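You operate a simulated robot arm through the tools that you are given. There is no shell and no other tool. Be economical: measure what you need, move in short steps, check, and stop when the job is done.

You are at the controls of a simulated two-armed robot. One attempt, no reset.

TASK
Take the lid off the cup with the green band and lay it down on the top of the orange bench mat.
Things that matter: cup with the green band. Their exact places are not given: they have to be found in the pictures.

It is judged by the outcome, as a careful person would: the job done as asked, and still so three seconds after it is handed in. It fails if anything else is knocked over, pushed out of place, dropped, spilled or broken. A push-on lid holds only when it is set on centred and level and pressed home; a screw cap is set on level and turned clockwise until tight.

THE ROBOT
Two 7-joint arms with two-finger parallel grippers on one trunk, on a base that drives. Base frame: it is fixed to the floor where the robot stands at the start and does not move with it; the origin is under the middle of the robot, x ahead of it, y to its left, z up; the surface under the hand at the start is at about z = 86.3. Readings come in cm, rad, newtons and seconds.
The left shoulder is at the start at [8, 13.1, 94.7], the right one opposite. With the tool pointing down near the work surface each hand reaches from about 38 to 86 cm from the robot's upright axis, wherever it stands, measured 20 degrees to its own side. Payload 1.57 kg a hand.
The tool frame of a hand sits at the grasp point between the pads (the TCP): z along the fingers, y along the line on which they close. The tips reach 3 cm beyond it. Largest opening 11 cm; finger width 2.4, thickness 1.2; the body of the gripper, 4.8 by 11.2 cm, starts 7.8 cm behind the TCP.
Orientation is told as [roll, pitch, yaw] about the base's x, y, z axes, in that order, counted from this pose: with the fingers straight down and closing along the base's y, the tool's x points along the base's -x, its y along +y and its z along -z.

THE INTERFACE
- The arms move only by the tool apply_moves. It takes "left_motion", "right_motion" or both (then of equal length, played together; a hand with none holds still); each is a list of rows, each a list of 7 numbers: the shift along the tool's x, y, z in cm, then the turn, a rotation vector about the tool's x, y, z in rad, then the gripper command, from -1 (shut) to 1 (fully open), values between in proportion. In form: [[dx, dy, dz, rx, ry, rz, hand], ...]. A call has 1 to 20 rows; each row is the pose to reach, as a shift and turn from the pose commanded when the call began, along the tool's axes at that moment. Rows are played at 5 a second. More than 5 cm and 0.15 rad between two rows, or a gripper value outside its range, and nothing of the call is played. A pose out of reach is approached as far as the arm can. The call stops where the force on the tool passes 40 N (or 10 N more than at its start, if that is more) or the arm is blocked; 0.2 s more then pass. The fingers move at their own pace (about 10.8 cm/s each) and stop on an object; they squeeze with about 35 N. The grip force told is the motor's: it shows also when the fingers shut on nothing. Time passes only in rows, and 0.2 s behind the last, so rows that repeat a pose let the fingers close. It gives the time, the measured TCP pose, the force on the tool (base axes), the opening and the grip force at its end, in the units of the frame above (readings bear some noise), with the torque about the TCP (base axes, N m) and any sound that the robot's microphone picked up, and new pictures: "show" is both (left out), scene, wrist or none (wrist: the cameras of the hands that moved).
- Cameras (640 x 400 px; columns grow to the right, rows downward): "scene" is now at [-5.09, -1.58, 142.95]; the picture's right is [-0.19, -0.98, 0.00], its down [-0.48, 0.09, -0.87] and it looks along [0.85, -0.17, -0.49] (base axes); focal length 266 px, centre (320, 200). "left" rides on the left gripper at [7, -1.6, -14.1] in its tool frame; the picture's right is [0.23, 0.97, 0.00], its down [-0.86, 0.20, -0.48] and it looks along [-0.47, 0.11, 0.88] (tool axes); focal length 222 px, centre (320, 200). "right" rides on the right gripper at [7, 1.6, -14.1] in its tool frame; the picture's right is [-0.23, 0.97, 0.00], its down [-0.86, -0.20, -0.48] and it looks along [-0.47, -0.11, 0.88] (tool axes); focal length 222 px, centre (320, 200).
- roll_base(legs): drives the robot by 1 to 6 legs, each [ahead, left, turn to the left] in cm, cm and rad, along the robot's own axes; the way and the turn of a leg run together, so that a leg with both is an arc; at most 150 cm and 3.142 rad a leg. The arms and the cameras ride along, it lands a little off, and it stops where it bumps. It gives what a move gives, and a new picture of the scene camera.
- aim_head(pan, tilt): turns the head with the scene camera to pan (to the left, within 1.902 rad either way) and tilt (down, from -0.506 to 1.204), counted from straight ahead of the robot. It gives what a move gives, and a new picture of the scene camera.
- probe_pixels(camera, pixels): for up to 12 pixels [column, row] of the newest picture of that camera ("zoom" is the newest enlarged one), the place [x, y, z] in the base frame of the surface seen there, good to about 0.2 cm. The clock stands still meanwhile.
- enlarge(camera, box): a new picture of the part [left, top, right, bottom] of that camera's present view, enlarged. The clock stands still meanwhile.
- job_done(): hands the job in; it is judged then, once.

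Go step by step. Measure first, check grasps and placings, and put right what went wrong. The budget is 80 turns and 260 pictures, counting those below and the enlarged ones. Unless the task says otherwise, let go and move clear before handing in, and close with one line.

The tools are called after "Call:" as a command line: name --argument value ..., lists and objects as JSON in quotes. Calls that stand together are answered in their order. apply_moves: Moves the arms, as the interface text tells. Its arguments: {"type":"object","properties":{"left_motion":{"type":"array","items":{"type":"array","items":{"type":"number"}}},"right_motion":{"type":"array","items":{"type":"array","items":{"type":"number"}}},"show":{"type":"string","enum":["both","scene","wrist","none"]}},"required":[]} The other tools are called the same way: roll_base (legs) drives the base; aim_head (pan, tilt) turns the head that bears the scene camera; probe_pixels (camera, pixels) gives the place of the surface under pixels of a picture; enlarge (camera, box) takes an enlarged picture of a part of a camera's view; job_done () hands the job in.

At the start:

```text
clock: 0.0
left_eef_pos: [63.47, 18.34, 112.36]
left_tcp_rot: [0.002, 0.001, -0.002]
left_wrist_force: [0.3, 0.0, 0.6]
left_ft_torque: [0.02, -0.04, -0.01]
left_finger_gap: 11.01
left_finger_force: 0.0
right_eef_pos: [46.85, -28.75, 123.15]
right_tcp_rot: [0.0, 0.0, 0.0]
right_wrist_force: [0.1, 0.9, 0.3]
right_ft_torque: [-0.02, 0.0, 0.02]
right_finger_gap: 11.03
right_finger_force: 0.0
robot x, y, heading: [-0.28, -0.11, 0.004]
head pan, tilt: [-0.194, 0.513]
```

scene: 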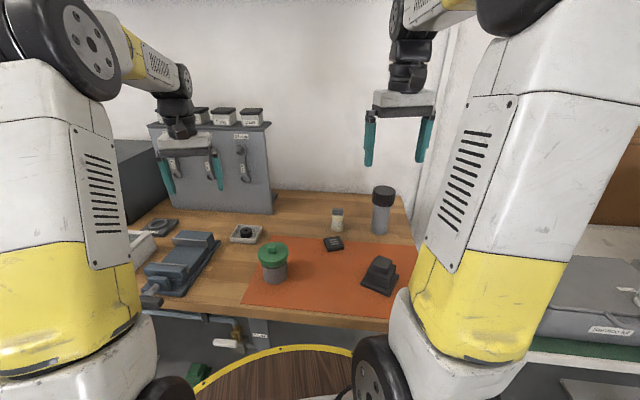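
right: 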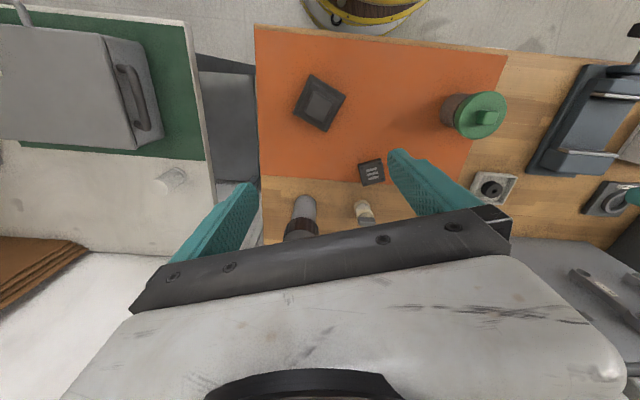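
left: 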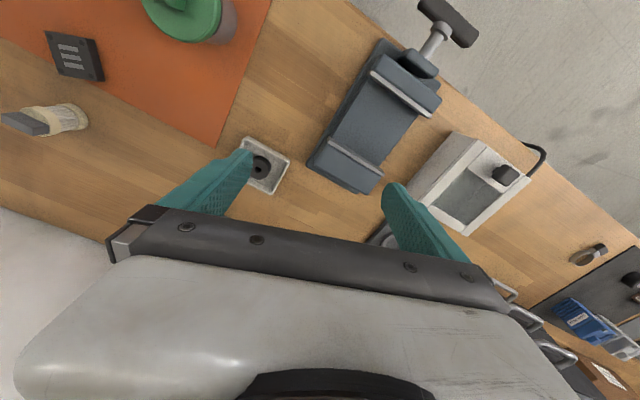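

The cup with the green lid stands at about scene (272,262) on the orange mat. I'll enlarge it and probe it.

Call:
enlarge --camera "scene" --box '[220, 160, 420, 320]'

Call:
enlarge --camera "right" --box '[400, 70, 540, 158]'

Call:
probe_pixels --camera "scene" --pixels '[[272, 247], [260, 255], [284, 255], [272, 262], [273, 274], [272, 284], [310, 270], [335, 295], [250, 295], [330, 310], [290, 245], [378, 275]]'

Call:
probe_pixels --camera "right" --pixels '[[486, 117], [465, 117], [506, 117], [480, 95], [480, 137], [350, 60], [400, 90], [450, 60], [270, 40], [500, 60], [320, 100], [470, 165]]'

```text
2.50 times, centred on (320, 240) of scene
```

zoom: 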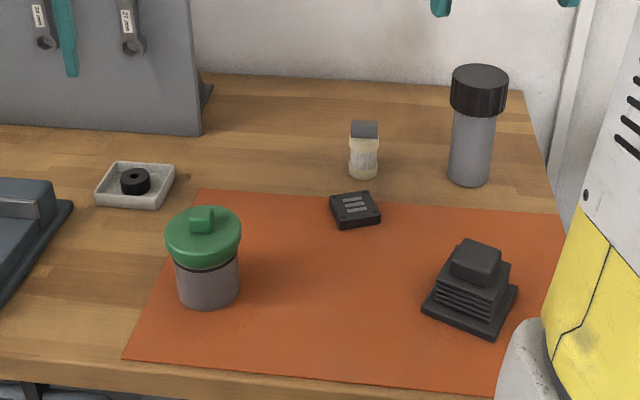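

```text
4.55 times, centred on (470, 114) of right
```

zoom: 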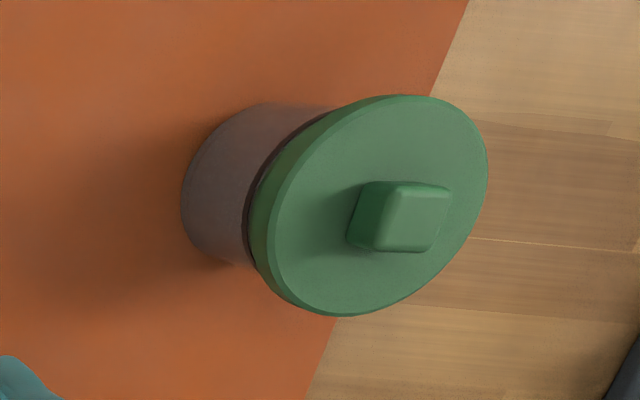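

```text
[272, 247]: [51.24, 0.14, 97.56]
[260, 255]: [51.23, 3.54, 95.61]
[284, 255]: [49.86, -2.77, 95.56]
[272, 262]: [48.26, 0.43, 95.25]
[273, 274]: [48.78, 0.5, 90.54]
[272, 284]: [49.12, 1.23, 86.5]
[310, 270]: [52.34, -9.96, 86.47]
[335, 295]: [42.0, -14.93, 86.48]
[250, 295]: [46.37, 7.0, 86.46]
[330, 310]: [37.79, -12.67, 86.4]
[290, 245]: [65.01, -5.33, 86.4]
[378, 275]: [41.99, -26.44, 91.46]
```

```text
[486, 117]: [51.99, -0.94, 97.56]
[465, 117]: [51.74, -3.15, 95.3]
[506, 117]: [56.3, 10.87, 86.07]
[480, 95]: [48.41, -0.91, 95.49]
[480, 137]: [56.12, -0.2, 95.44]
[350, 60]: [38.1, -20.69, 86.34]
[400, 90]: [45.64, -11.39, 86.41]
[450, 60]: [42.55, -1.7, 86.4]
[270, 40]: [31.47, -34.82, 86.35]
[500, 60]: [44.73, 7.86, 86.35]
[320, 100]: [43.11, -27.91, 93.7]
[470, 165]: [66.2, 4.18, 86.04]
```

The lid is about 8 cm across, centred near (52, 0.3), with a knob topping out at z≈97.6. I'll probe the knob's corners and the rim in the zoom picture.

Call:
probe_pixels --camera "zoom" --pixels '[[402, 188], [446, 190], [420, 247], [388, 246], [415, 215], [372, 190], [352, 235], [400, 100], [340, 308], [480, 170], [275, 240], [300, 150]]'

Call:
enlarge --camera "scene" --box '[246, 234, 302, 290]'

Call:
probe_pixels --camera "scene" --pixels '[[180, 240], [200, 240], [215, 245], [160, 280], [180, 290], [195, 265], [245, 232], [335, 243], [263, 270], [286, 268], [263, 280], [150, 300]]'

```text
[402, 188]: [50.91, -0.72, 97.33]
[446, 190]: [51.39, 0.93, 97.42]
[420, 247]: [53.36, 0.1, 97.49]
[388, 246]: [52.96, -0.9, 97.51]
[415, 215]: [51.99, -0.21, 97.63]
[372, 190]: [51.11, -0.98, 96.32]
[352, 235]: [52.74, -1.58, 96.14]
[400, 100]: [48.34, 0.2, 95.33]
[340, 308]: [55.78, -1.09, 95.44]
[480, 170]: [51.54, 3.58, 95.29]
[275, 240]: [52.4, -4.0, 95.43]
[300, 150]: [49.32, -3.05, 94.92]
```

```text
7.14 times, centred on (274, 262) of scene
```

zoom: 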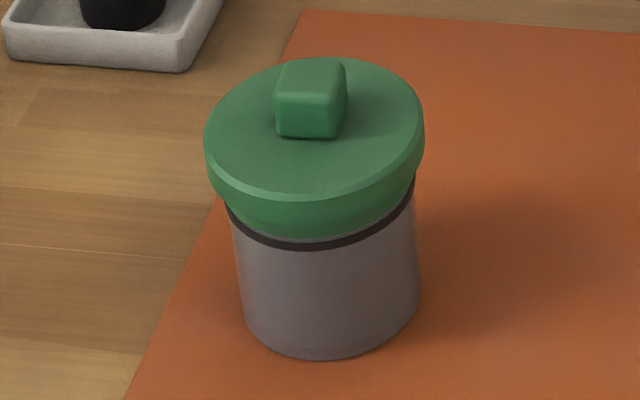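

```text
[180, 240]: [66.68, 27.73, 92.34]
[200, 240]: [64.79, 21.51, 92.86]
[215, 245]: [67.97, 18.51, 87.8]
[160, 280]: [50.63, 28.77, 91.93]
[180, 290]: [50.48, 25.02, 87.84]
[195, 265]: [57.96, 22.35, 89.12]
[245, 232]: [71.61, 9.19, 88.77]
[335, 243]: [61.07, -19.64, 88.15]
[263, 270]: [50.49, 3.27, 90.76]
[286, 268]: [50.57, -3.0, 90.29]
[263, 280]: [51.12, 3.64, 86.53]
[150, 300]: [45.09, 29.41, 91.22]
```

The knob is about 2 cm square with its centre near (52.1, -0.15, 97.5), turned by about -0.32 rad. I'll bring the right hand above it and move the left hand out of the way.

Call:
apply_moves --right_motion '[[-1, 4.5, 1, 0, 0, 0.05, 0], [-2, 9, 2.5, 0, 0, 0.1, 0], [-3, 13.5, 4, 0, 0, 0.16, 0], [-3.8, 18, 6, 0, 0, 0.22, 0], [-4.5, 22.5, 8, 0, 0, 0.28, 0], [-5, 26, 9.5, 0, 0, 0.32, 0], [-5.25, 28.6, 11, 0, 0, 0.32, 0], [-5.25, 28.6, 11, 0, 0, 0.32, 0]]' --left_motion '[[1, 2, -1, 0, 0, 0, 1], [2, 4, -2, 0, 0, 0, 1], [4, 6, -3, 0, 0, 0, 1], [6, 8, -4, 0, 0, 0, 1], [8, 9, -5, 0, 0, 0, 1], [8, 9, -5, 0, 0, 0, 1], [8, 9, -5, 0, 0, 0, 1], [8, 9, -5, 0, 0, 0, 1]]'

```text
clock: 1.8
left_eef_pos: [55.57, 27.32, 117.25]
left_tcp_rot: [0.0, 0.0, 0.001]
left_wrist_force: [0.0, -0.2, -0.5]
left_ft_torque: [-0.03, 0.0, -0.01]
left_finger_gap: 10.96
left_finger_force: 0.0
right_eef_pos: [52.22, -0.14, 112.48]
right_tcp_rot: [0.0, 0.001, -0.321]
right_wrist_force: [0.1, 0.4, 0.0]
right_ft_torque: [0.02, -0.03, -0.02]
right_finger_gap: 5.51
right_finger_force: 0.0
robot x, y, heading: [0.19, 0.16, 0.0]
head pan, tilt: [-0.194, 0.513]
```

scene: 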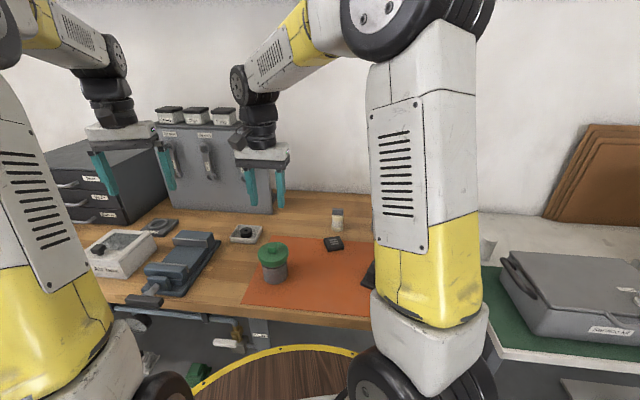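
right: 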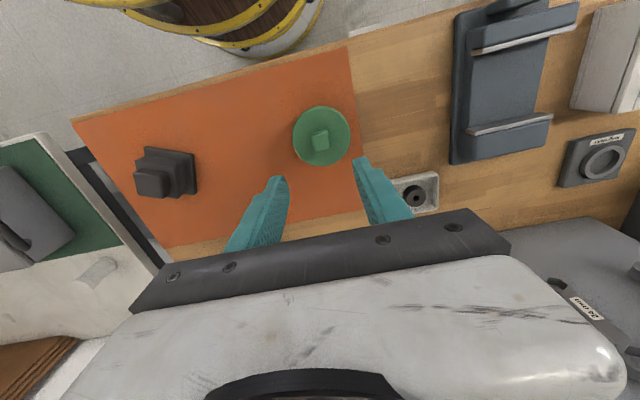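
left: 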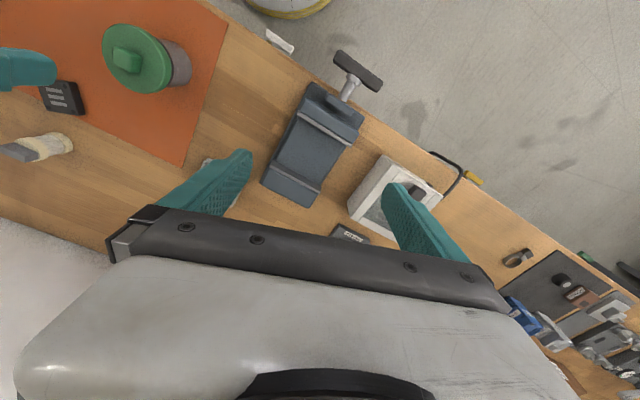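

Call:
enlarge --camera "right" --box '[272, 92, 368, 152]'

Call:
probe_pixels --camera "zoom" --pixels '[[260, 270], [385, 270], [310, 330], [300, 250], [340, 200], [370, 330], [325, 285]]'

Call:
probe_pixels --camera "right" --pixels '[[313, 131], [328, 130], [320, 140], [320, 150], [294, 135], [349, 135], [320, 109], [322, 165]]'

```text
6.67 times, centred on (320, 122) of right
```

zoom: 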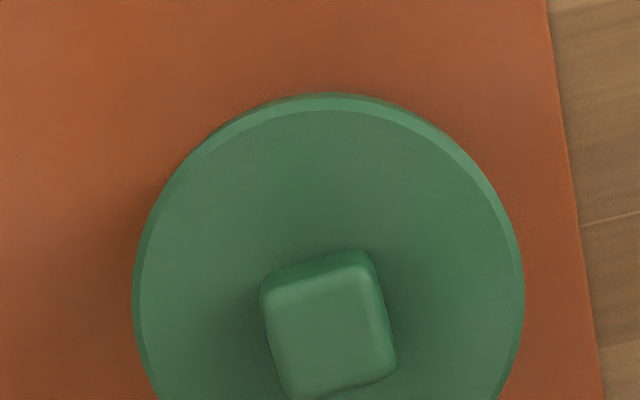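

```text
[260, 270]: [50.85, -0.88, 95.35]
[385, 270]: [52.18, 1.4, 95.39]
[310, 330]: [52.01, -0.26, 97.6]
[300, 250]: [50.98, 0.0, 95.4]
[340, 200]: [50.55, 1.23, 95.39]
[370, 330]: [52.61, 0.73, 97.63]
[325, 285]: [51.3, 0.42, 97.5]
```

```text
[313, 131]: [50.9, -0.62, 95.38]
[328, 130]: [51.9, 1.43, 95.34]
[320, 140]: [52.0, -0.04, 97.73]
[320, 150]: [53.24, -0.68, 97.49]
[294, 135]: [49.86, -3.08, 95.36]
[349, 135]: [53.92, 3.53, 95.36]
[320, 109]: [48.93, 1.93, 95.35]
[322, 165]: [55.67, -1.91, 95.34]
```

The knob is centred at about (52.15, -0.05), yaw ≈ -0.27. I'll trim the yaw, descend so the tips stop just above the disc (z≈95.8), and close.

Call:
apply_moves --right_motion '[[0, 0.05, 4, 0, 0, -0.05, 0], [0, 0.05, 8, 0, 0, -0.05, -0.2], [0, 0.05, 11, 0, 0, -0.05, -0.2], [0, 0.05, 12.7, 0, 0, -0.05, -0.2], [0, 0.05, 13.7, 0, 0, -0.05, -0.2], [0, 0.05, 13.7, 0, 0, -0.05, -0.2]]'

```text
clock: 3.2
left_eef_pos: [55.66, 27.21, 117.47]
left_tcp_rot: [-0.001, 0.002, 0.002]
left_wrist_force: [-0.2, 0.5, -0.2]
left_ft_torque: [-0.04, 0.0, 0.0]
left_finger_gap: 11.0
left_finger_force: 0.1
right_eef_pos: [52.23, -0.14, 98.84]
right_tcp_rot: [0.001, -0.001, -0.272]
right_wrist_force: [-0.7, -0.3, -0.5]
right_ft_torque: [-0.01, -0.03, 0.0]
right_finger_gap: 4.38
right_finger_force: 0.2
robot x, y, heading: [-0.1, 0.02, -0.0]
head pan, tilt: [-0.194, 0.513]
```

scene: 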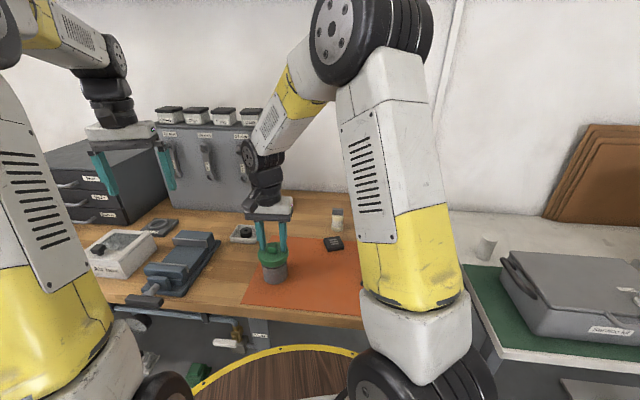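
right: 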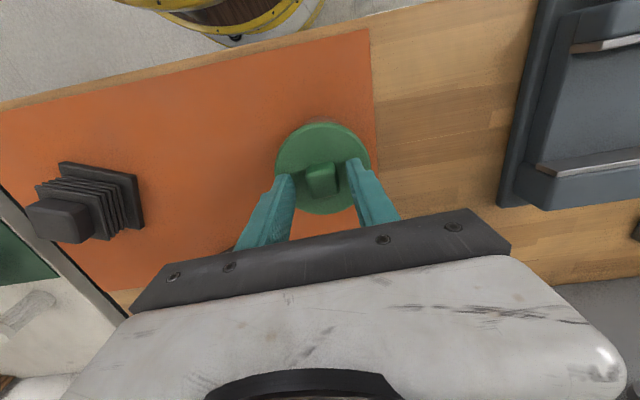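

The fingers straddle the knob at right (322,180). I'll close on it, then test with a 0.6 cm lift.

Call:
apply_moves --right_motion '[[0, 0, 0, 0, 0, 0, -1], [0, 0, 0, 0, 0, 0, -1], [0, 0, 0, 0, 0, 0, -1], [0, 0, 0, 0, 0, 0, -1]]' --show "none"

Call:
apply_moves --right_motion '[[0, 0, -0.3, 0, 0, 0, -1], [0, 0, -0.6, 0, 0, 0, -1], [0, 0, -0.6, 0, 0, 0, -1]]'

Call:
enlarge --camera "scene" --box '[246, 234, 302, 290]'

```text
clock: 4.2
left_eef_pos: [55.64, 27.22, 117.43]
left_tcp_rot: [0.0, 0.0, 0.002]
left_wrist_force: [-0.2, -0.2, -0.9]
left_ft_torque: [0.01, 0.04, -0.04]
left_finger_gap: 10.99
left_finger_force: 0.0
right_eef_pos: [52.13, -0.22, 98.83]
right_tcp_rot: [0.0, 0.0, -0.27]
right_wrist_force: [-0.1, 1.4, -1.1]
right_ft_torque: [0.16, -0.05, 0.0]
right_finger_gap: 2.26
right_finger_force: 35.1
robot x, y, heading: [-0.02, 0.44, -0.001]
head pan, tilt: [-0.194, 0.513]
```

```text
clock: 5.0
left_eef_pos: [55.68, 27.15, 117.33]
left_tcp_rot: [0.001, 0.0, -0.001]
left_wrist_force: [0.0, 0.3, 0.1]
left_ft_torque: [0.01, 0.01, 0.03]
left_finger_gap: 11.02
left_finger_force: 0.1
right_eef_pos: [52.19, -0.16, 99.27]
right_tcp_rot: [0.0, -0.002, -0.27]
right_wrist_force: [0.3, -0.5, -4.4]
right_ft_torque: [0.02, 0.0, -0.01]
right_finger_gap: 2.27
right_finger_force: 35.7
robot x, y, heading: [0.21, 0.1, 0.003]
head pan, tilt: [-0.194, 0.513]
```

scene: 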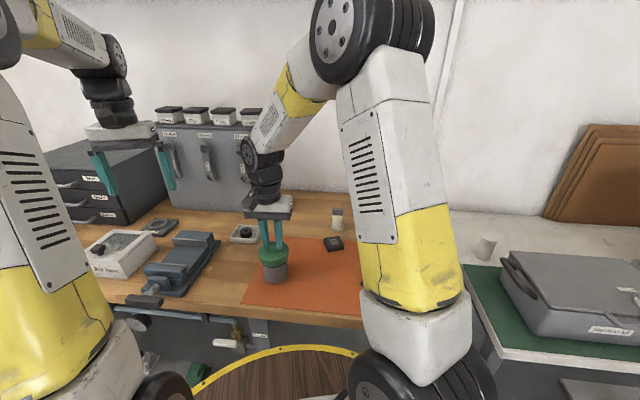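
right: 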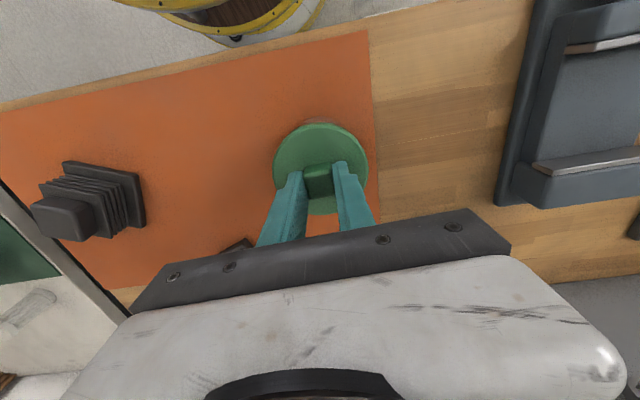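

```text
7.14 times, centred on (274, 262) of scene
```

zoom: 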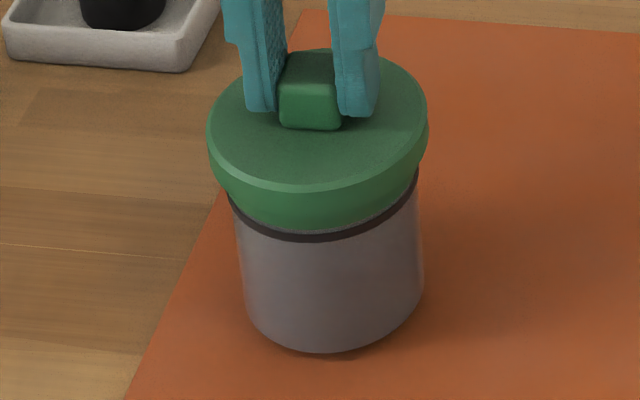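

Lifting 0.4 cm took about 4 N and the cup rose with its lid, so the cup has to be held. I'll set it back down, release, and raise the right hand.

Call:
apply_moves --right_motion '[[0, 0, 0.3, 0, 0, 0, -1], [0, 0, 0.6, 0, 0, 0, -1], [0, 0, 0.62, 0, 0, 0, -1], [0, 0, 0.62, 0, 0, 0, -0.2], [0, 0, 0.62, 0, 0, 0, -0.2], [0, 0, 0.62, 0, 0, 0, -0.2], [0, 0, -3, 0, 0, 0, -0.2], [0, 0, -7.5, 0, 0, 0, -0.2], [0, 0, -12, 0, 0, 0, 0], [0, 0, -16, 0, 0, 0, 0]]'

Call:
roll_base --legs '[[-18, 0, 0]]'

```text
clock: 7.2
left_eef_pos: [55.61, 27.16, 117.43]
left_tcp_rot: [0.001, 0.001, 0.001]
left_wrist_force: [-0.2, -0.6, -0.4]
left_ft_torque: [-0.02, -0.01, -0.02]
left_finger_gap: 10.99
left_finger_force: 0.0
right_eef_pos: [52.32, -0.39, 115.09]
right_tcp_rot: [0.0, 0.002, -0.269]
right_wrist_force: [0.2, 0.0, 0.5]
right_ft_torque: [-0.02, 0.02, -0.03]
right_finger_gap: 5.51
right_finger_force: 0.1
robot x, y, heading: [0.11, 0.08, -0.001]
head pan, tilt: [-0.194, 0.513]
```

scene: 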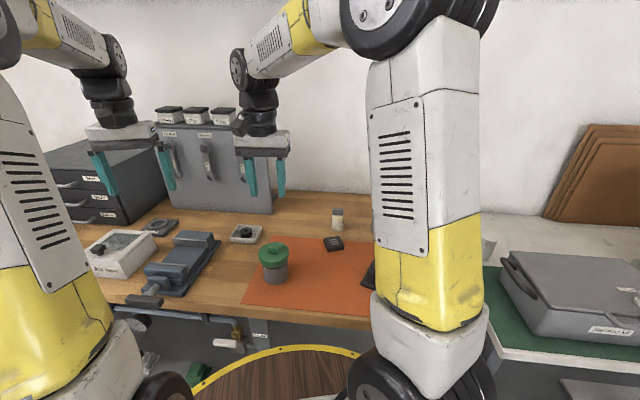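
right: 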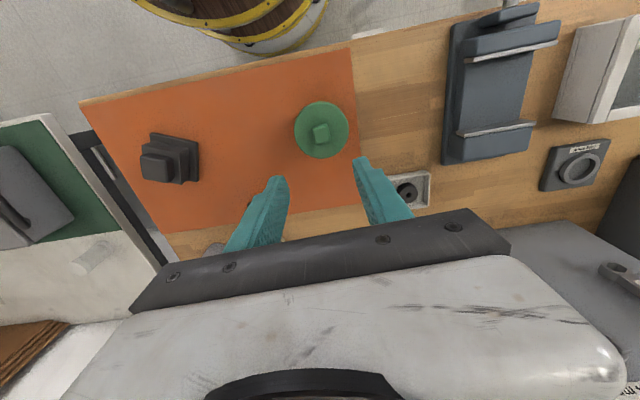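

```text
clock: 8.7
left_eef_pos: [37.91, 27.42, 117.32]
left_tcp_rot: [0.0, 0.001, 0.002]
left_wrist_force: [0.0, 0.3, 1.0]
left_ft_torque: [-0.03, 0.04, 0.02]
left_finger_gap: 10.98
left_finger_force: 0.1
right_eef_pos: [34.84, -0.3, 115.1]
right_tcp_rot: [-0.001, 0.001, -0.267]
right_wrist_force: [-0.4, 1.7, -0.7]
right_ft_torque: [-0.01, -0.01, 0.01]
right_finger_gap: 5.49
right_finger_force: 0.0
robot x, y, heading: [-17.32, 0.2, 0.006]
head pan, tilt: [-0.194, 0.513]
```

scene: 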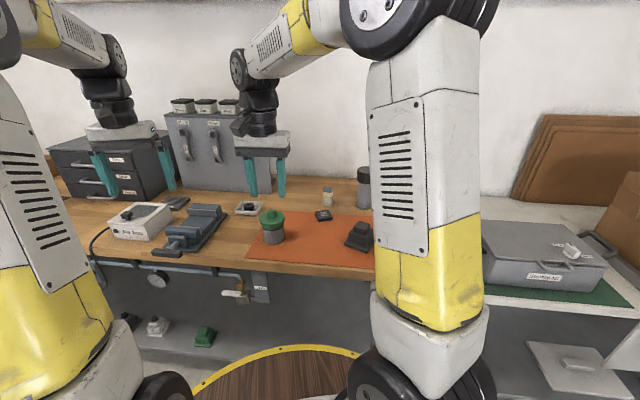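

The base moved back 17.4 cm. Now I'll tilt the left hand to point forward and down (about 35° below level) in front of the cup, and move the right hand aside.

Call:
apply_moves --left_motion '[[0, -3, 0.5, 0, -0.12, 0, 1], [0, -6.5, 1.5, 0, -0.24, 0, 1], [0, -10, 3, 0, -0.36, 0, 1], [0, -14, 4.5, 0, -0.48, 0, 1], [0, -18, 6.5, 0, -0.6, 0, 1], [0, -21.5, 8.5, 0, -0.72, 0, 1], [0, -25, 10, 0, -0.84, 0, 1], [0, -27.5, 12, 0, -0.96, 0, 1], [0, -27.5, 12, 0, -0.96, 0, 1]]' --right_motion '[[-2, -4, -1, 0, 0, 0, 0], [-4, -8, -2, 0, 0, 0, 0], [-6, -12, -3, 0, 0, 0, 0], [-8, -15, -3, 0, 0, 0, 0], [-8, -18, -3, 0, 0, 0, 0], [-8, -20, -3, 0, 0, 0, 0], [-8, -20, -3, 0, 0, 0, 0], [-8, -20, -3, 0, 0, 0, 0], [-8, -20, -3, 0, 0, 0, 0]]'

```text
clock: 10.7
left_eef_pos: [38.14, -0.33, 105.45]
left_tcp_rot: [0.0, -0.962, 0.002]
left_wrist_force: [0.1, 0.9, -0.5]
left_ft_torque: [-0.03, 0.02, 0.03]
left_finger_gap: 11.0
left_finger_force: 0.1
right_eef_pos: [37.12, -21.53, 118.15]
right_tcp_rot: [-0.001, 0.001, -0.266]
right_wrist_force: [-0.7, 0.1, -0.7]
right_ft_torque: [0.02, 0.0, 0.0]
right_finger_gap: 5.51
right_finger_force: 0.0
robot x, y, heading: [-17.51, -0.24, 0.005]
head pan, tilt: [-0.194, 0.513]
```

scene: 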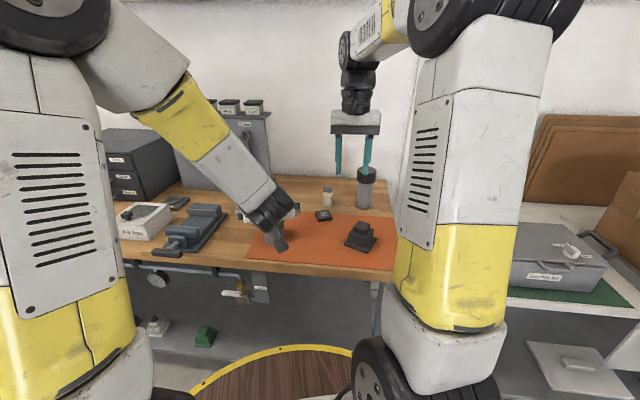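
right: 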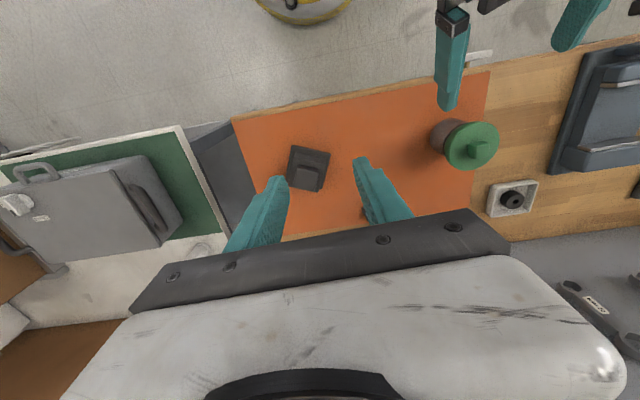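
left: 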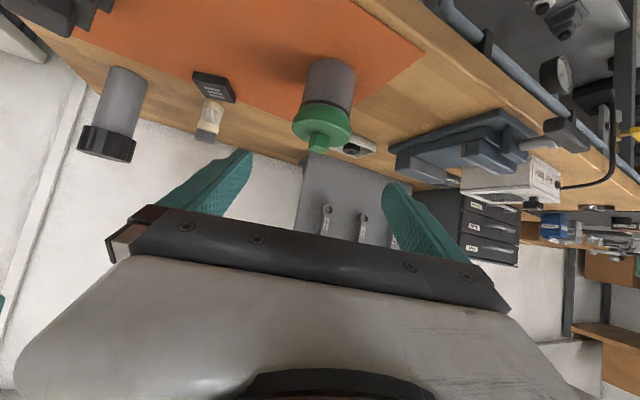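

The tilt works. I'll re-measure the cup from the left and right pictures before approaching.

Call:
enlarge --camera "left" --box '[270, 40, 382, 180]'

Call:
probe_pixels --camera "left" --pixels '[[312, 75], [330, 75], [348, 75], [330, 90], [322, 118], [320, 137], [300, 125], [346, 125], [308, 95], [352, 95], [330, 62]]'

Call:
probe_pixels --camera "right" --pixels '[[480, 150], [470, 122], [470, 170], [446, 145], [497, 140], [435, 138]]'

```text
2.86 times, centred on (326, 110) of left
```

zoom: 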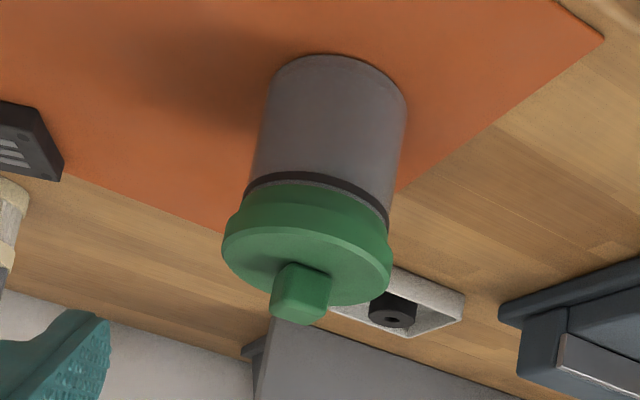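

```text
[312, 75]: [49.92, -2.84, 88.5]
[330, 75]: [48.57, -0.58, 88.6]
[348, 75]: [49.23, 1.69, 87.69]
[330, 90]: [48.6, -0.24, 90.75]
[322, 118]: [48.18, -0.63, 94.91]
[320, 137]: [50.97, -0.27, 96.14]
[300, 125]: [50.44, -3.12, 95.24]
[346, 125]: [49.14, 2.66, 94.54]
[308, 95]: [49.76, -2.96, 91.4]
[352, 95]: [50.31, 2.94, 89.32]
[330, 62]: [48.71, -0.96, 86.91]
```

```text
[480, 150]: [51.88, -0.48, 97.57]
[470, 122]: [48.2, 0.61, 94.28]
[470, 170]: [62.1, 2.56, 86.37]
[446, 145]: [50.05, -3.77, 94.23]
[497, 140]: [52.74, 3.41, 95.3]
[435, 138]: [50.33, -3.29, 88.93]
```

Cup centre ≈ (52.1, -0.3). I'll line up the left hand and go in along its fingers, stopping part-way to check.

Call:
apply_moves --left_motion '[[2.5, 0, 1, 0, 0, 0, 1], [4.93, 0.05, 3, 0, 0, 0, 1], [4.93, 0.05, 7, 0, 0, 0, 1], [4.93, 0.05, 10, 0, 0, 0, 1], [4.93, 0.05, 13, 0, 0, 0, 1], [4.93, 0.05, 13, 0, 0, 0, 1]]'

```text
clock: 12.1
left_eef_pos: [45.88, -0.08, 93.92]
left_tcp_rot: [0.001, -0.96, 0.004]
left_wrist_force: [-0.4, 0.0, -0.5]
left_ft_torque: [0.03, -0.01, 0.01]
left_finger_gap: 10.98
left_finger_force: 0.1
right_eef_pos: [37.16, -21.5, 118.1]
right_tcp_rot: [-0.001, 0.001, -0.268]
right_wrist_force: [-0.9, -0.4, 0.0]
right_ft_torque: [0.01, 0.0, -0.01]
right_finger_gap: 5.48
right_finger_force: 0.1
robot x, y, heading: [-17.27, 0.36, 0.0]
head pan, tilt: [-0.194, 0.513]
```

scene: 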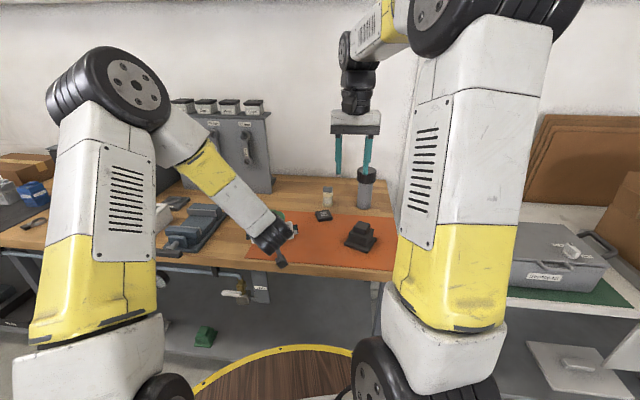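
left: 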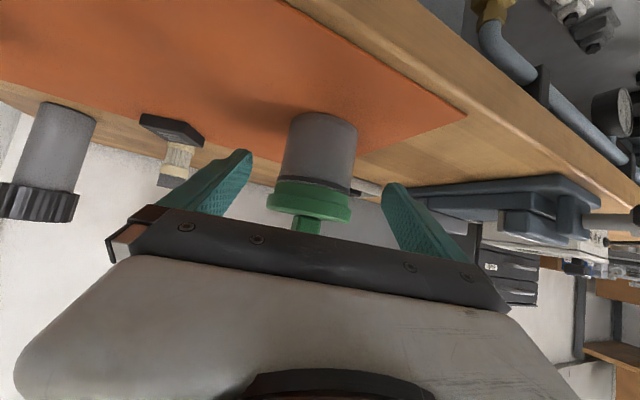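

The fingers straddle the cup on line. I'll go in the last 7.4 cm and check with pictures before closing.

Call:
apply_moves --left_motion '[[0, -0.1, 2.5, 0, 0, 0, 1], [-0.1, -0.2, 5, 0, 0, 0, 1], [-0.1, -0.2, 6.4, 0, 0, 0, 1], [-0.1, -0.2, 7.4, 0, 0, 0, 1], [-0.1, -0.2, 7.4, 0, 0, 0, 1]]'

Call:
enlarge --camera "right" --box '[400, 60, 540, 200]'

```text
clock: 13.3
left_eef_pos: [52.32, -0.18, 89.46]
left_tcp_rot: [0.0, -0.96, 0.004]
left_wrist_force: [0.3, 0.1, -0.6]
left_ft_torque: [-0.01, 0.01, 0.0]
left_finger_gap: 10.98
left_finger_force: 0.0
right_eef_pos: [37.22, -21.52, 118.08]
right_tcp_rot: [0.0, 0.001, -0.266]
right_wrist_force: [0.5, -0.1, -0.5]
right_ft_torque: [-0.03, -0.02, -0.02]
right_finger_gap: 5.5
right_finger_force: 0.1
robot x, y, heading: [-17.54, -0.27, 0.005]
head pan, tilt: [-0.194, 0.513]
```

scene: 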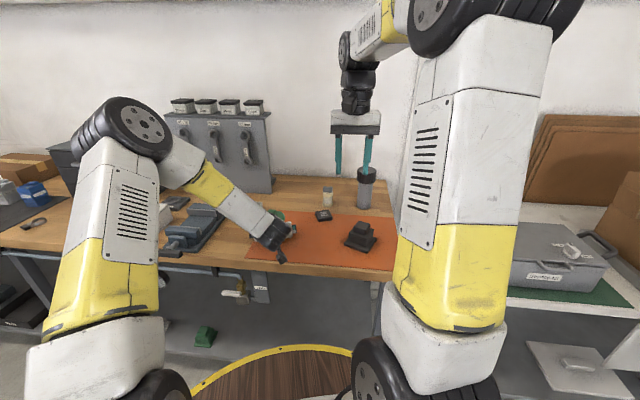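
left: 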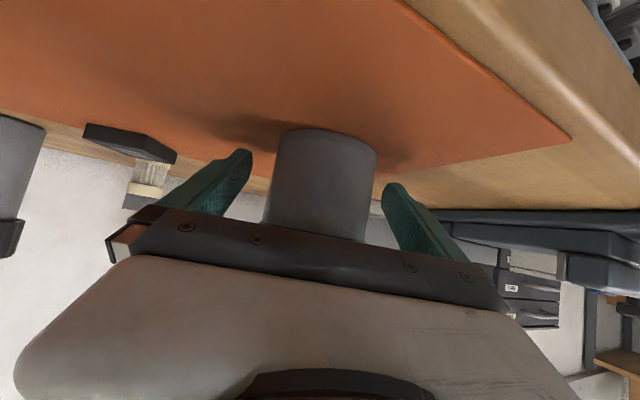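

```text
2.86 times, centred on (470, 130) of right
```

zoom: 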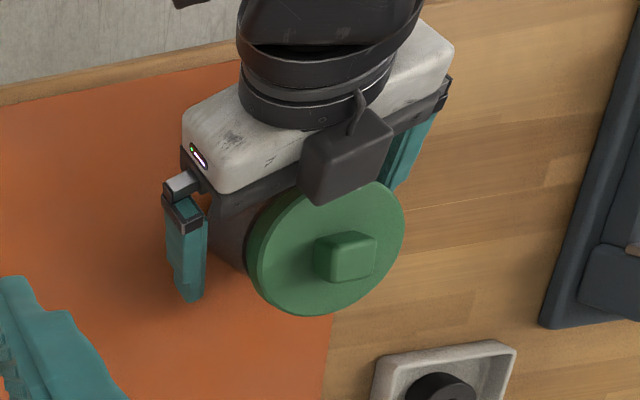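

The fingers lie on either side of the grey body, below the lid. I'll close the left hand, and probe the box on top of the left gripper for clearance.

Call:
apply_moves --left_motion '[[0, 0, 0, 0, 0, 0, 0.4], [0, 0, 0, 0, 0, 0, 0.2], [0, 0, 0, 0, 0, 0, -1], [0, 0, 0, 0, 0, 0, -1], [0, 0, 0, 0, 0, 0, -1]]' --show "wrist"

Call:
enlarge --camera "right" --box '[400, 60, 540, 200]'

Call:
probe_pixels --camera "zoom" --pixels '[[345, 150], [385, 130], [320, 190], [345, 245], [375, 240], [350, 275], [325, 235], [260, 60], [340, 60], [280, 215], [395, 210], [290, 305]]'

```text
clock: 14.5
left_eef_pos: [52.17, -0.27, 89.58]
left_tcp_rot: [0.001, -0.959, 0.002]
left_wrist_force: [0.8, 0.5, 0.0]
left_ft_torque: [-0.01, -0.04, 0.07]
left_finger_gap: 7.16
left_finger_force: 34.9
right_eef_pos: [37.33, -21.53, 118.17]
right_tcp_rot: [0.001, 0.001, -0.269]
right_wrist_force: [0.3, -0.2, -0.6]
right_ft_torque: [0.02, -0.01, -0.01]
right_finger_gap: 5.5
right_finger_force: 0.1
robot x, y, heading: [-17.27, -0.08, 0.007]
head pan, tilt: [-0.194, 0.513]
```

left: 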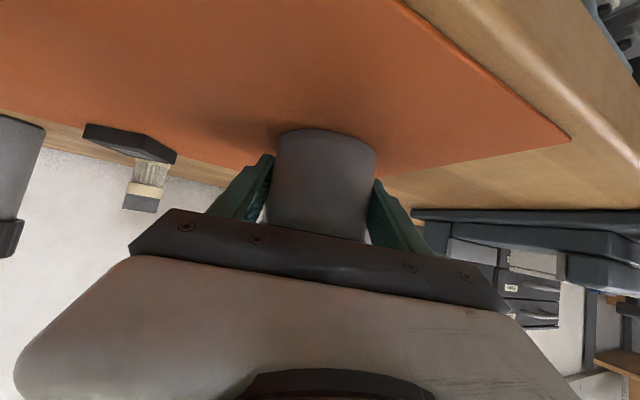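

```text
2.86 times, centred on (470, 130) of right
```

zoom: 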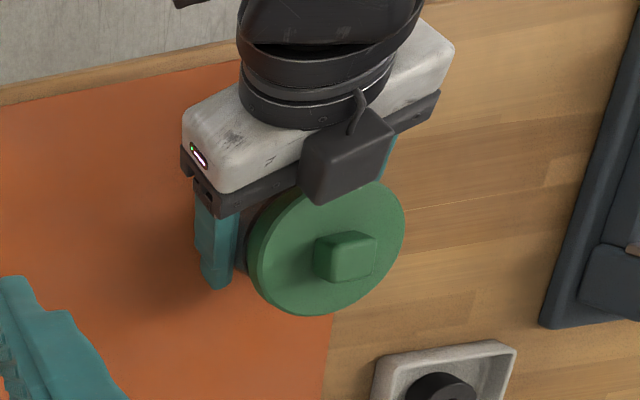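

```text
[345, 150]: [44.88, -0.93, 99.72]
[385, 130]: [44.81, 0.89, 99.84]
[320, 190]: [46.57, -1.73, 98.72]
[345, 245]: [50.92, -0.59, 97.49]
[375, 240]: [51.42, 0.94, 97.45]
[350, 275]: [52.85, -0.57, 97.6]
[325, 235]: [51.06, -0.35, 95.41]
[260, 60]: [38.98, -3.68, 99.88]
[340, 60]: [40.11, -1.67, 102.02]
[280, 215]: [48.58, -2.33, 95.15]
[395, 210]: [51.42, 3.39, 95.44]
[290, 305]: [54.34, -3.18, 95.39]
```

The left hand holds the cup (gap 7.16, 35 N) and nothing has shifted. I'll bring the right hand back over the knob at height, then down.

Call:
apply_moves --right_motion '[[-3, 3, 0, 0, 0, 0, 0], [-6, 6.5, 0, 0, 0, 0, 0], [-8.6, 10.5, 0, 0, 0, 0, 0], [-8.6, 15, 0, 0, 0, 0, 0], [-8.6, 19, 0, 0, 0, 0, 0], [-8.6, 22.5, 0, 0, 0, 0, -0.2], [-8.6, 24.54, 1, 0, 0, 0, -0.2], [-8.6, 24.54, 5, 0, 0, 0, -0.2], [-8.6, 24.54, 5, 0, 0, 0, -0.2]]'

Call:
enlarge --camera "right" --box '[250, 70, 390, 200]'

```text
clock: 16.5
left_eef_pos: [52.07, -0.28, 89.42]
left_tcp_rot: [-0.001, -0.959, 0.002]
left_wrist_force: [-0.8, -0.3, -0.4]
left_ft_torque: [0.0, -0.04, 0.01]
left_finger_gap: 7.16
left_finger_force: 35.0
right_eef_pos: [52.2, -0.25, 113.35]
right_tcp_rot: [0.0, -0.001, -0.267]
right_wrist_force: [-1.2, 0.3, -0.1]
right_ft_torque: [-0.03, 0.02, 0.02]
right_finger_gap: 4.4
right_finger_force: 0.0
robot x, y, heading: [-17.09, -0.16, 0.005]
head pan, tilt: [-0.194, 0.513]
```

scene: 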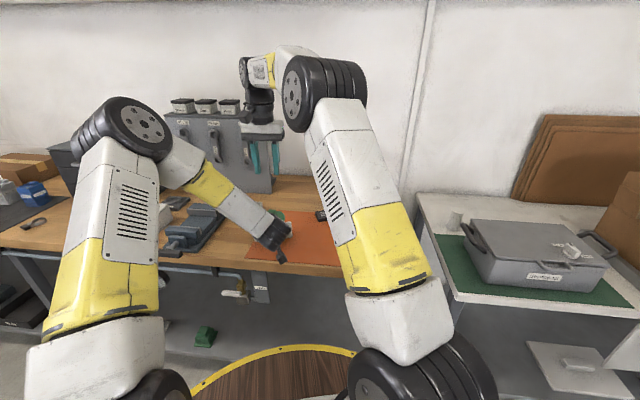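
right: 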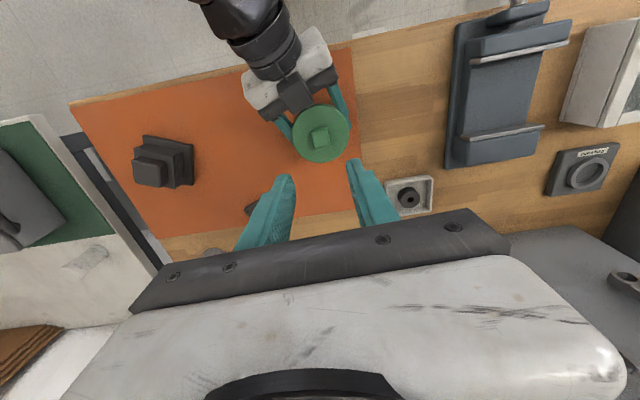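

```text
3.08 times, centred on (320, 135) of right
```

zoom: 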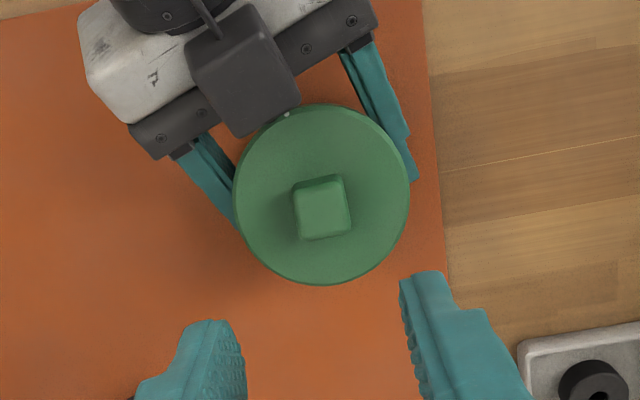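

Right hand is above the knob. The box on the left gripper lies close to the lid's edge, so I'll probe its nearest corners.

Call:
probe_pixels --camera "zoom" --pixels '[[295, 92], [290, 100], [240, 132], [265, 118], [250, 40], [270, 105], [287, 114], [320, 108], [240, 200], [405, 195], [320, 280], [322, 205]]'

```text
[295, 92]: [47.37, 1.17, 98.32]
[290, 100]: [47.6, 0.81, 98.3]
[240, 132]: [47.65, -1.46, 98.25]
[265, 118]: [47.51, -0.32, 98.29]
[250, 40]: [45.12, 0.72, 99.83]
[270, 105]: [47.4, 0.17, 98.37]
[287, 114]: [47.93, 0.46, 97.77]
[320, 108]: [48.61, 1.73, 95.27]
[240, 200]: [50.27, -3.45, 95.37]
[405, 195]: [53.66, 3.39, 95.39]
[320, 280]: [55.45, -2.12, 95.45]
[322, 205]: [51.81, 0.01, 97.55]
```

The left box is at x≈47.9 and the lid edge at x≈48.2, which is too tight for lifting. I'll open the left hand, back it off 1 cm along its fingers, and regrip.

Call:
apply_moves --left_motion '[[0, 0, 0, 0, 0, 0, 0.7], [0, 0, 0, 0, 0, 0, 0.7], [0, 0, -0.5, 0, 0, 0, 0.7], [0, 0, -1.1, 0, 0, 0, 0.7], [0, 0, -1.1, 0, 0, 0, 0.4], [0, 0, -1.1, 0, 0, 0, -1], [0, 0, -1.1, 0, 0, 0, -1], [0, 0, -1.1, 0, 0, 0, -1], [0, 0, -1.1, 0, 0, 0, -1]]' --show "wrist"

Call:
enlarge --camera "right" --box '[250, 70, 390, 200]'

Call:
probe_pixels --camera "zoom" --pixels '[[322, 205], [322, 190], [322, 225], [305, 205], [340, 205], [287, 100]]'

```text
clock: 18.5
left_eef_pos: [51.25, -0.22, 90.14]
left_tcp_rot: [0.0, -0.959, 0.003]
left_wrist_force: [1.2, 2.4, 3.1]
left_ft_torque: [0.01, -0.03, 0.11]
left_finger_gap: 7.18
left_finger_force: 35.2
right_eef_pos: [52.22, -0.18, 113.27]
right_tcp_rot: [0.001, 0.001, -0.267]
right_wrist_force: [0.6, 0.5, 0.7]
right_ft_torque: [-0.02, 0.01, -0.01]
right_finger_gap: 4.41
right_finger_force: 0.1
robot x, y, heading: [-17.42, -0.25, 0.008]
head pan, tilt: [-0.194, 0.513]
```

left: 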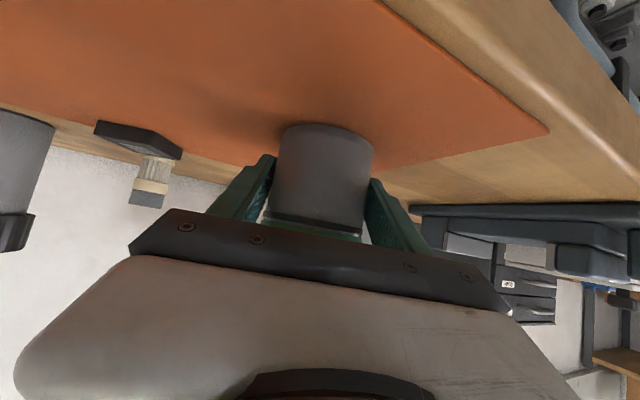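

```text
3.08 times, centred on (320, 135) of right
```

zoom: 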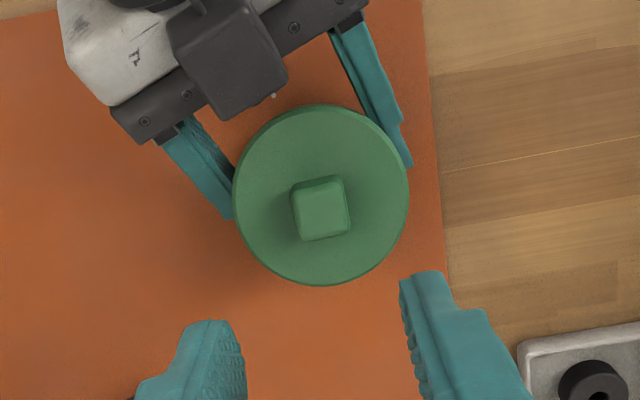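

```text
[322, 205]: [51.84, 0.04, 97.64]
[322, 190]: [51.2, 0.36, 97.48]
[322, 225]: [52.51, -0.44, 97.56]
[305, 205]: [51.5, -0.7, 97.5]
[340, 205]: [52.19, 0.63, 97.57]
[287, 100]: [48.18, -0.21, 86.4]
```

Clear now. Descending the right hand onto the knob and closing.

Call:
apply_moves --right_motion '[[0.25, 0.1, 4.5, 0, 0, 0, -0.2], [0.25, 0.1, 9, 0, 0, 0, -0.2], [0.25, 0.1, 12.5, 0, 0, 0, -0.2], [0.25, 0.1, 14, 0, 0, 0, -0.2], [0.25, 0.1, 14.5, 0, 0, 0, -0.2], [0.25, 0.1, 14.5, 0, 0, 0, -1], [0.25, 0.1, 14.5, 0, 0, 0, -1], [0.25, 0.1, 14.5, 0, 0, 0, -1], [0.25, 0.1, 14.5, 0, 0, 0, -1]]'

```text
clock: 20.5
left_eef_pos: [51.34, -0.25, 90.26]
left_tcp_rot: [0.0, -0.96, 0.003]
left_wrist_force: [0.9, 2.7, 5.5]
left_ft_torque: [0.19, -0.16, 0.14]
left_finger_gap: 7.16
left_finger_force: 35.2
right_eef_pos: [51.73, -0.14, 98.6]
right_tcp_rot: [0.0, -0.001, -0.268]
right_wrist_force: [-0.7, -0.3, 0.5]
right_ft_torque: [0.01, 0.01, -0.01]
right_finger_gap: 2.27
right_finger_force: 34.8
robot x, y, heading: [-17.47, 0.17, 0.01]
head pan, tilt: [-0.194, 0.513]
heard: snap
```

scene: 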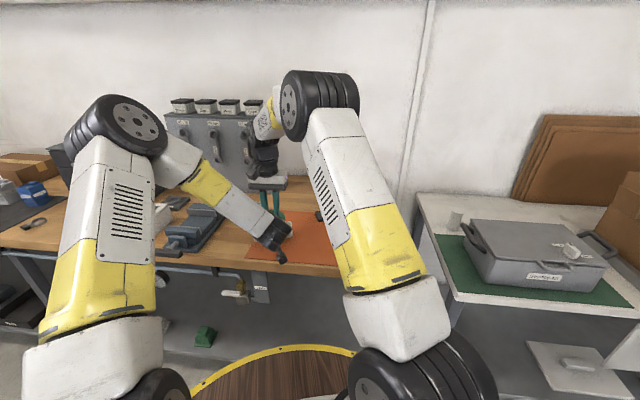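
right: 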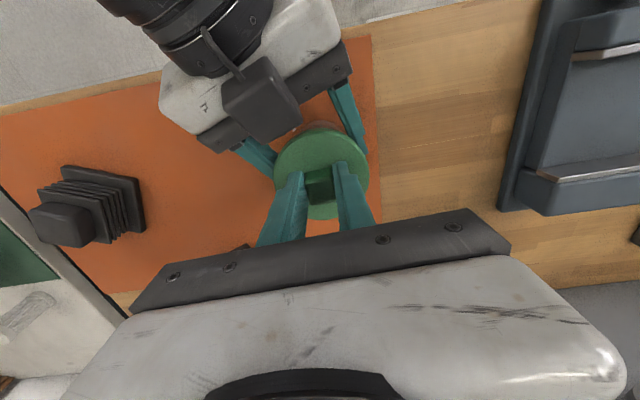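

Knob gripped (gap 2.27), and a "snap" was heard, so the lid is the push-on kind. I'll pull up in small steps while the left hand holds the cup.

Call:
apply_moves --right_motion '[[0, 0, -0.3, 0, 0, 0, -1], [0, 0, -0.6, 0, 0, 0, -1], [0, 0, -0.9, 0, 0, 0, -1], [0, 0, -0.9, 0, 0, 0, -1]]' --show "wrist"

Call:
enlarge --camera "scene" --box '[230, 180, 330, 280]'

```text
clock: 21.5
left_eef_pos: [51.27, -0.32, 90.18]
left_tcp_rot: [0.001, -0.96, 0.004]
left_wrist_force: [1.5, 1.4, 4.7]
left_ft_torque: [0.19, -0.2, 0.08]
left_finger_gap: 7.15
left_finger_force: 34.8
right_eef_pos: [51.72, -0.09, 99.56]
right_tcp_rot: [0.0, 0.0, -0.267]
right_wrist_force: [1.2, 0.1, -0.6]
right_ft_torque: [0.0, -0.01, -0.01]
right_finger_gap: 2.28
right_finger_force: 34.9
robot x, y, heading: [-17.76, -0.03, -0.002]
head pan, tilt: [-0.194, 0.513]
```

right: 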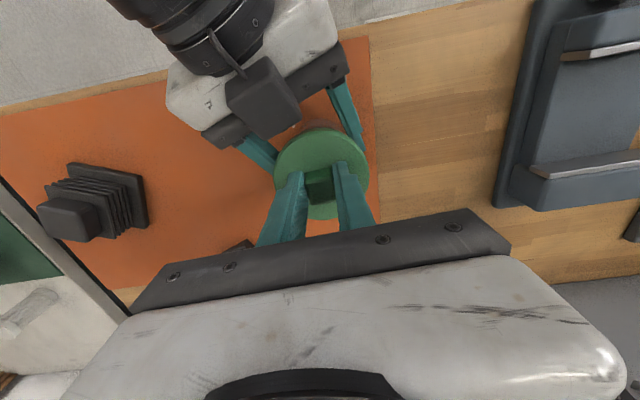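

```text
4.00 times, centred on (280, 230) of scene
```

zoom: 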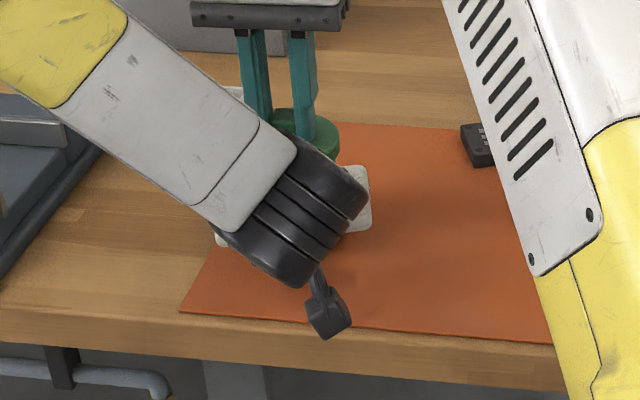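

Force is nearly zero, so the lid has come free. I'll lift it clear, drifting slightly forward away from the left gripper's box.

Call:
apply_moves --right_motion '[[0, 0, -1, 0, 0, 0, -1], [-0.3, 0, -2.5, 0, 0, 0, -1], [-0.5, 0, -5, 0, 0, 0, -1], [-0.5, 0, -9, 0, 0, 0, -1], [-0.5, 0, -9, 0, 0, 0, -1]]'

Call:
enlarge --camera "scene" --box '[230, 160, 330, 260]'

```text
clock: 22.7
left_eef_pos: [51.39, -0.29, 90.23]
left_tcp_rot: [0.0, -0.961, 0.003]
left_wrist_force: [0.6, 0.8, 4.2]
left_ft_torque: [0.16, -0.17, 0.13]
left_finger_gap: 7.13
left_finger_force: 34.7
right_eef_pos: [52.41, -0.05, 108.84]
right_tcp_rot: [0.0, 0.0, -0.269]
right_wrist_force: [-0.4, 0.5, -0.3]
right_ft_torque: [-0.02, 0.02, -0.01]
right_finger_gap: 0.0
right_finger_force: 21.6
robot x, y, heading: [-17.59, 0.01, 0.002]
head pan, tilt: [-0.194, 0.513]
```

scene: 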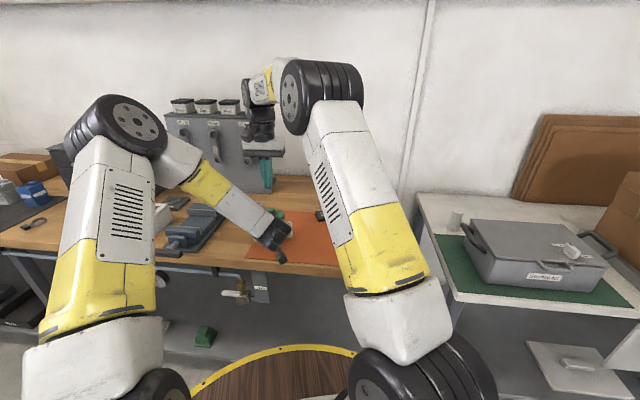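
right: 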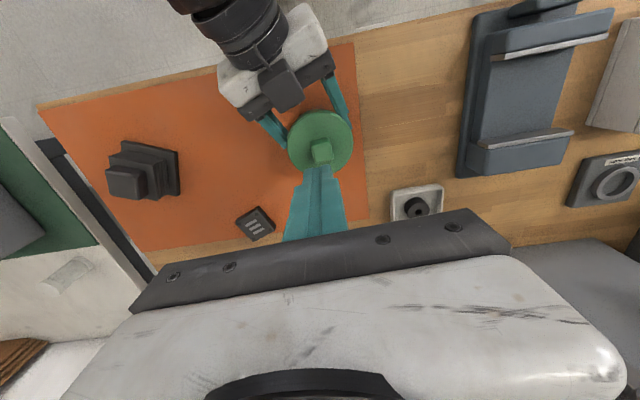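

```text
4.00 times, centred on (280, 210) of scene
```

zoom: 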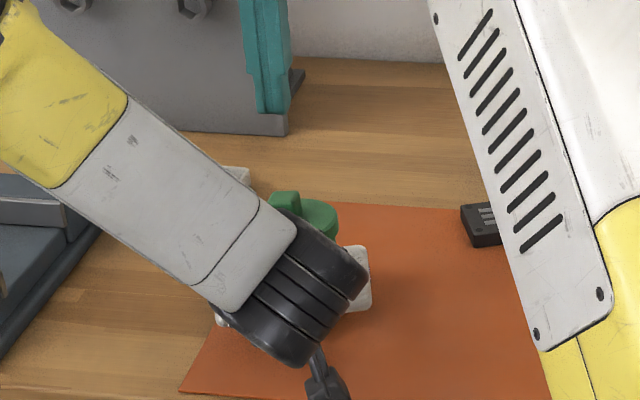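

The right gripper closed to 0: the knob slipped out and the lid is still on the cup. I'll check the lid's pose.

Call:
enlarge --camera "right" --box '[250, 70, 390, 200]'

Call:
probe_pixels --camera "right" --pixels '[[320, 115], [293, 145], [350, 140], [321, 152], [305, 165], [340, 165], [300, 125], [342, 125], [319, 143], [328, 152], [314, 152], [321, 159]]'

```text
3.08 times, centred on (320, 135) of right
```

zoom: 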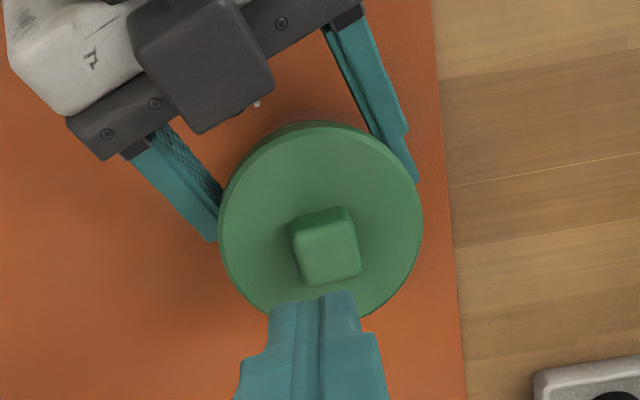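

```text
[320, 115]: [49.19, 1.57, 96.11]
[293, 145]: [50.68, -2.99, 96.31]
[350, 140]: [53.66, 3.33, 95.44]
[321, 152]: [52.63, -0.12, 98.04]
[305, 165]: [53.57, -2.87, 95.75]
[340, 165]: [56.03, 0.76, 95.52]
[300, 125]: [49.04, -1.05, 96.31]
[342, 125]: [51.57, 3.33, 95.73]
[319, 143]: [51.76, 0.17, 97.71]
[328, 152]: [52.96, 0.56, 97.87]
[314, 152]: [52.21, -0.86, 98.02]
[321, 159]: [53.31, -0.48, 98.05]
```

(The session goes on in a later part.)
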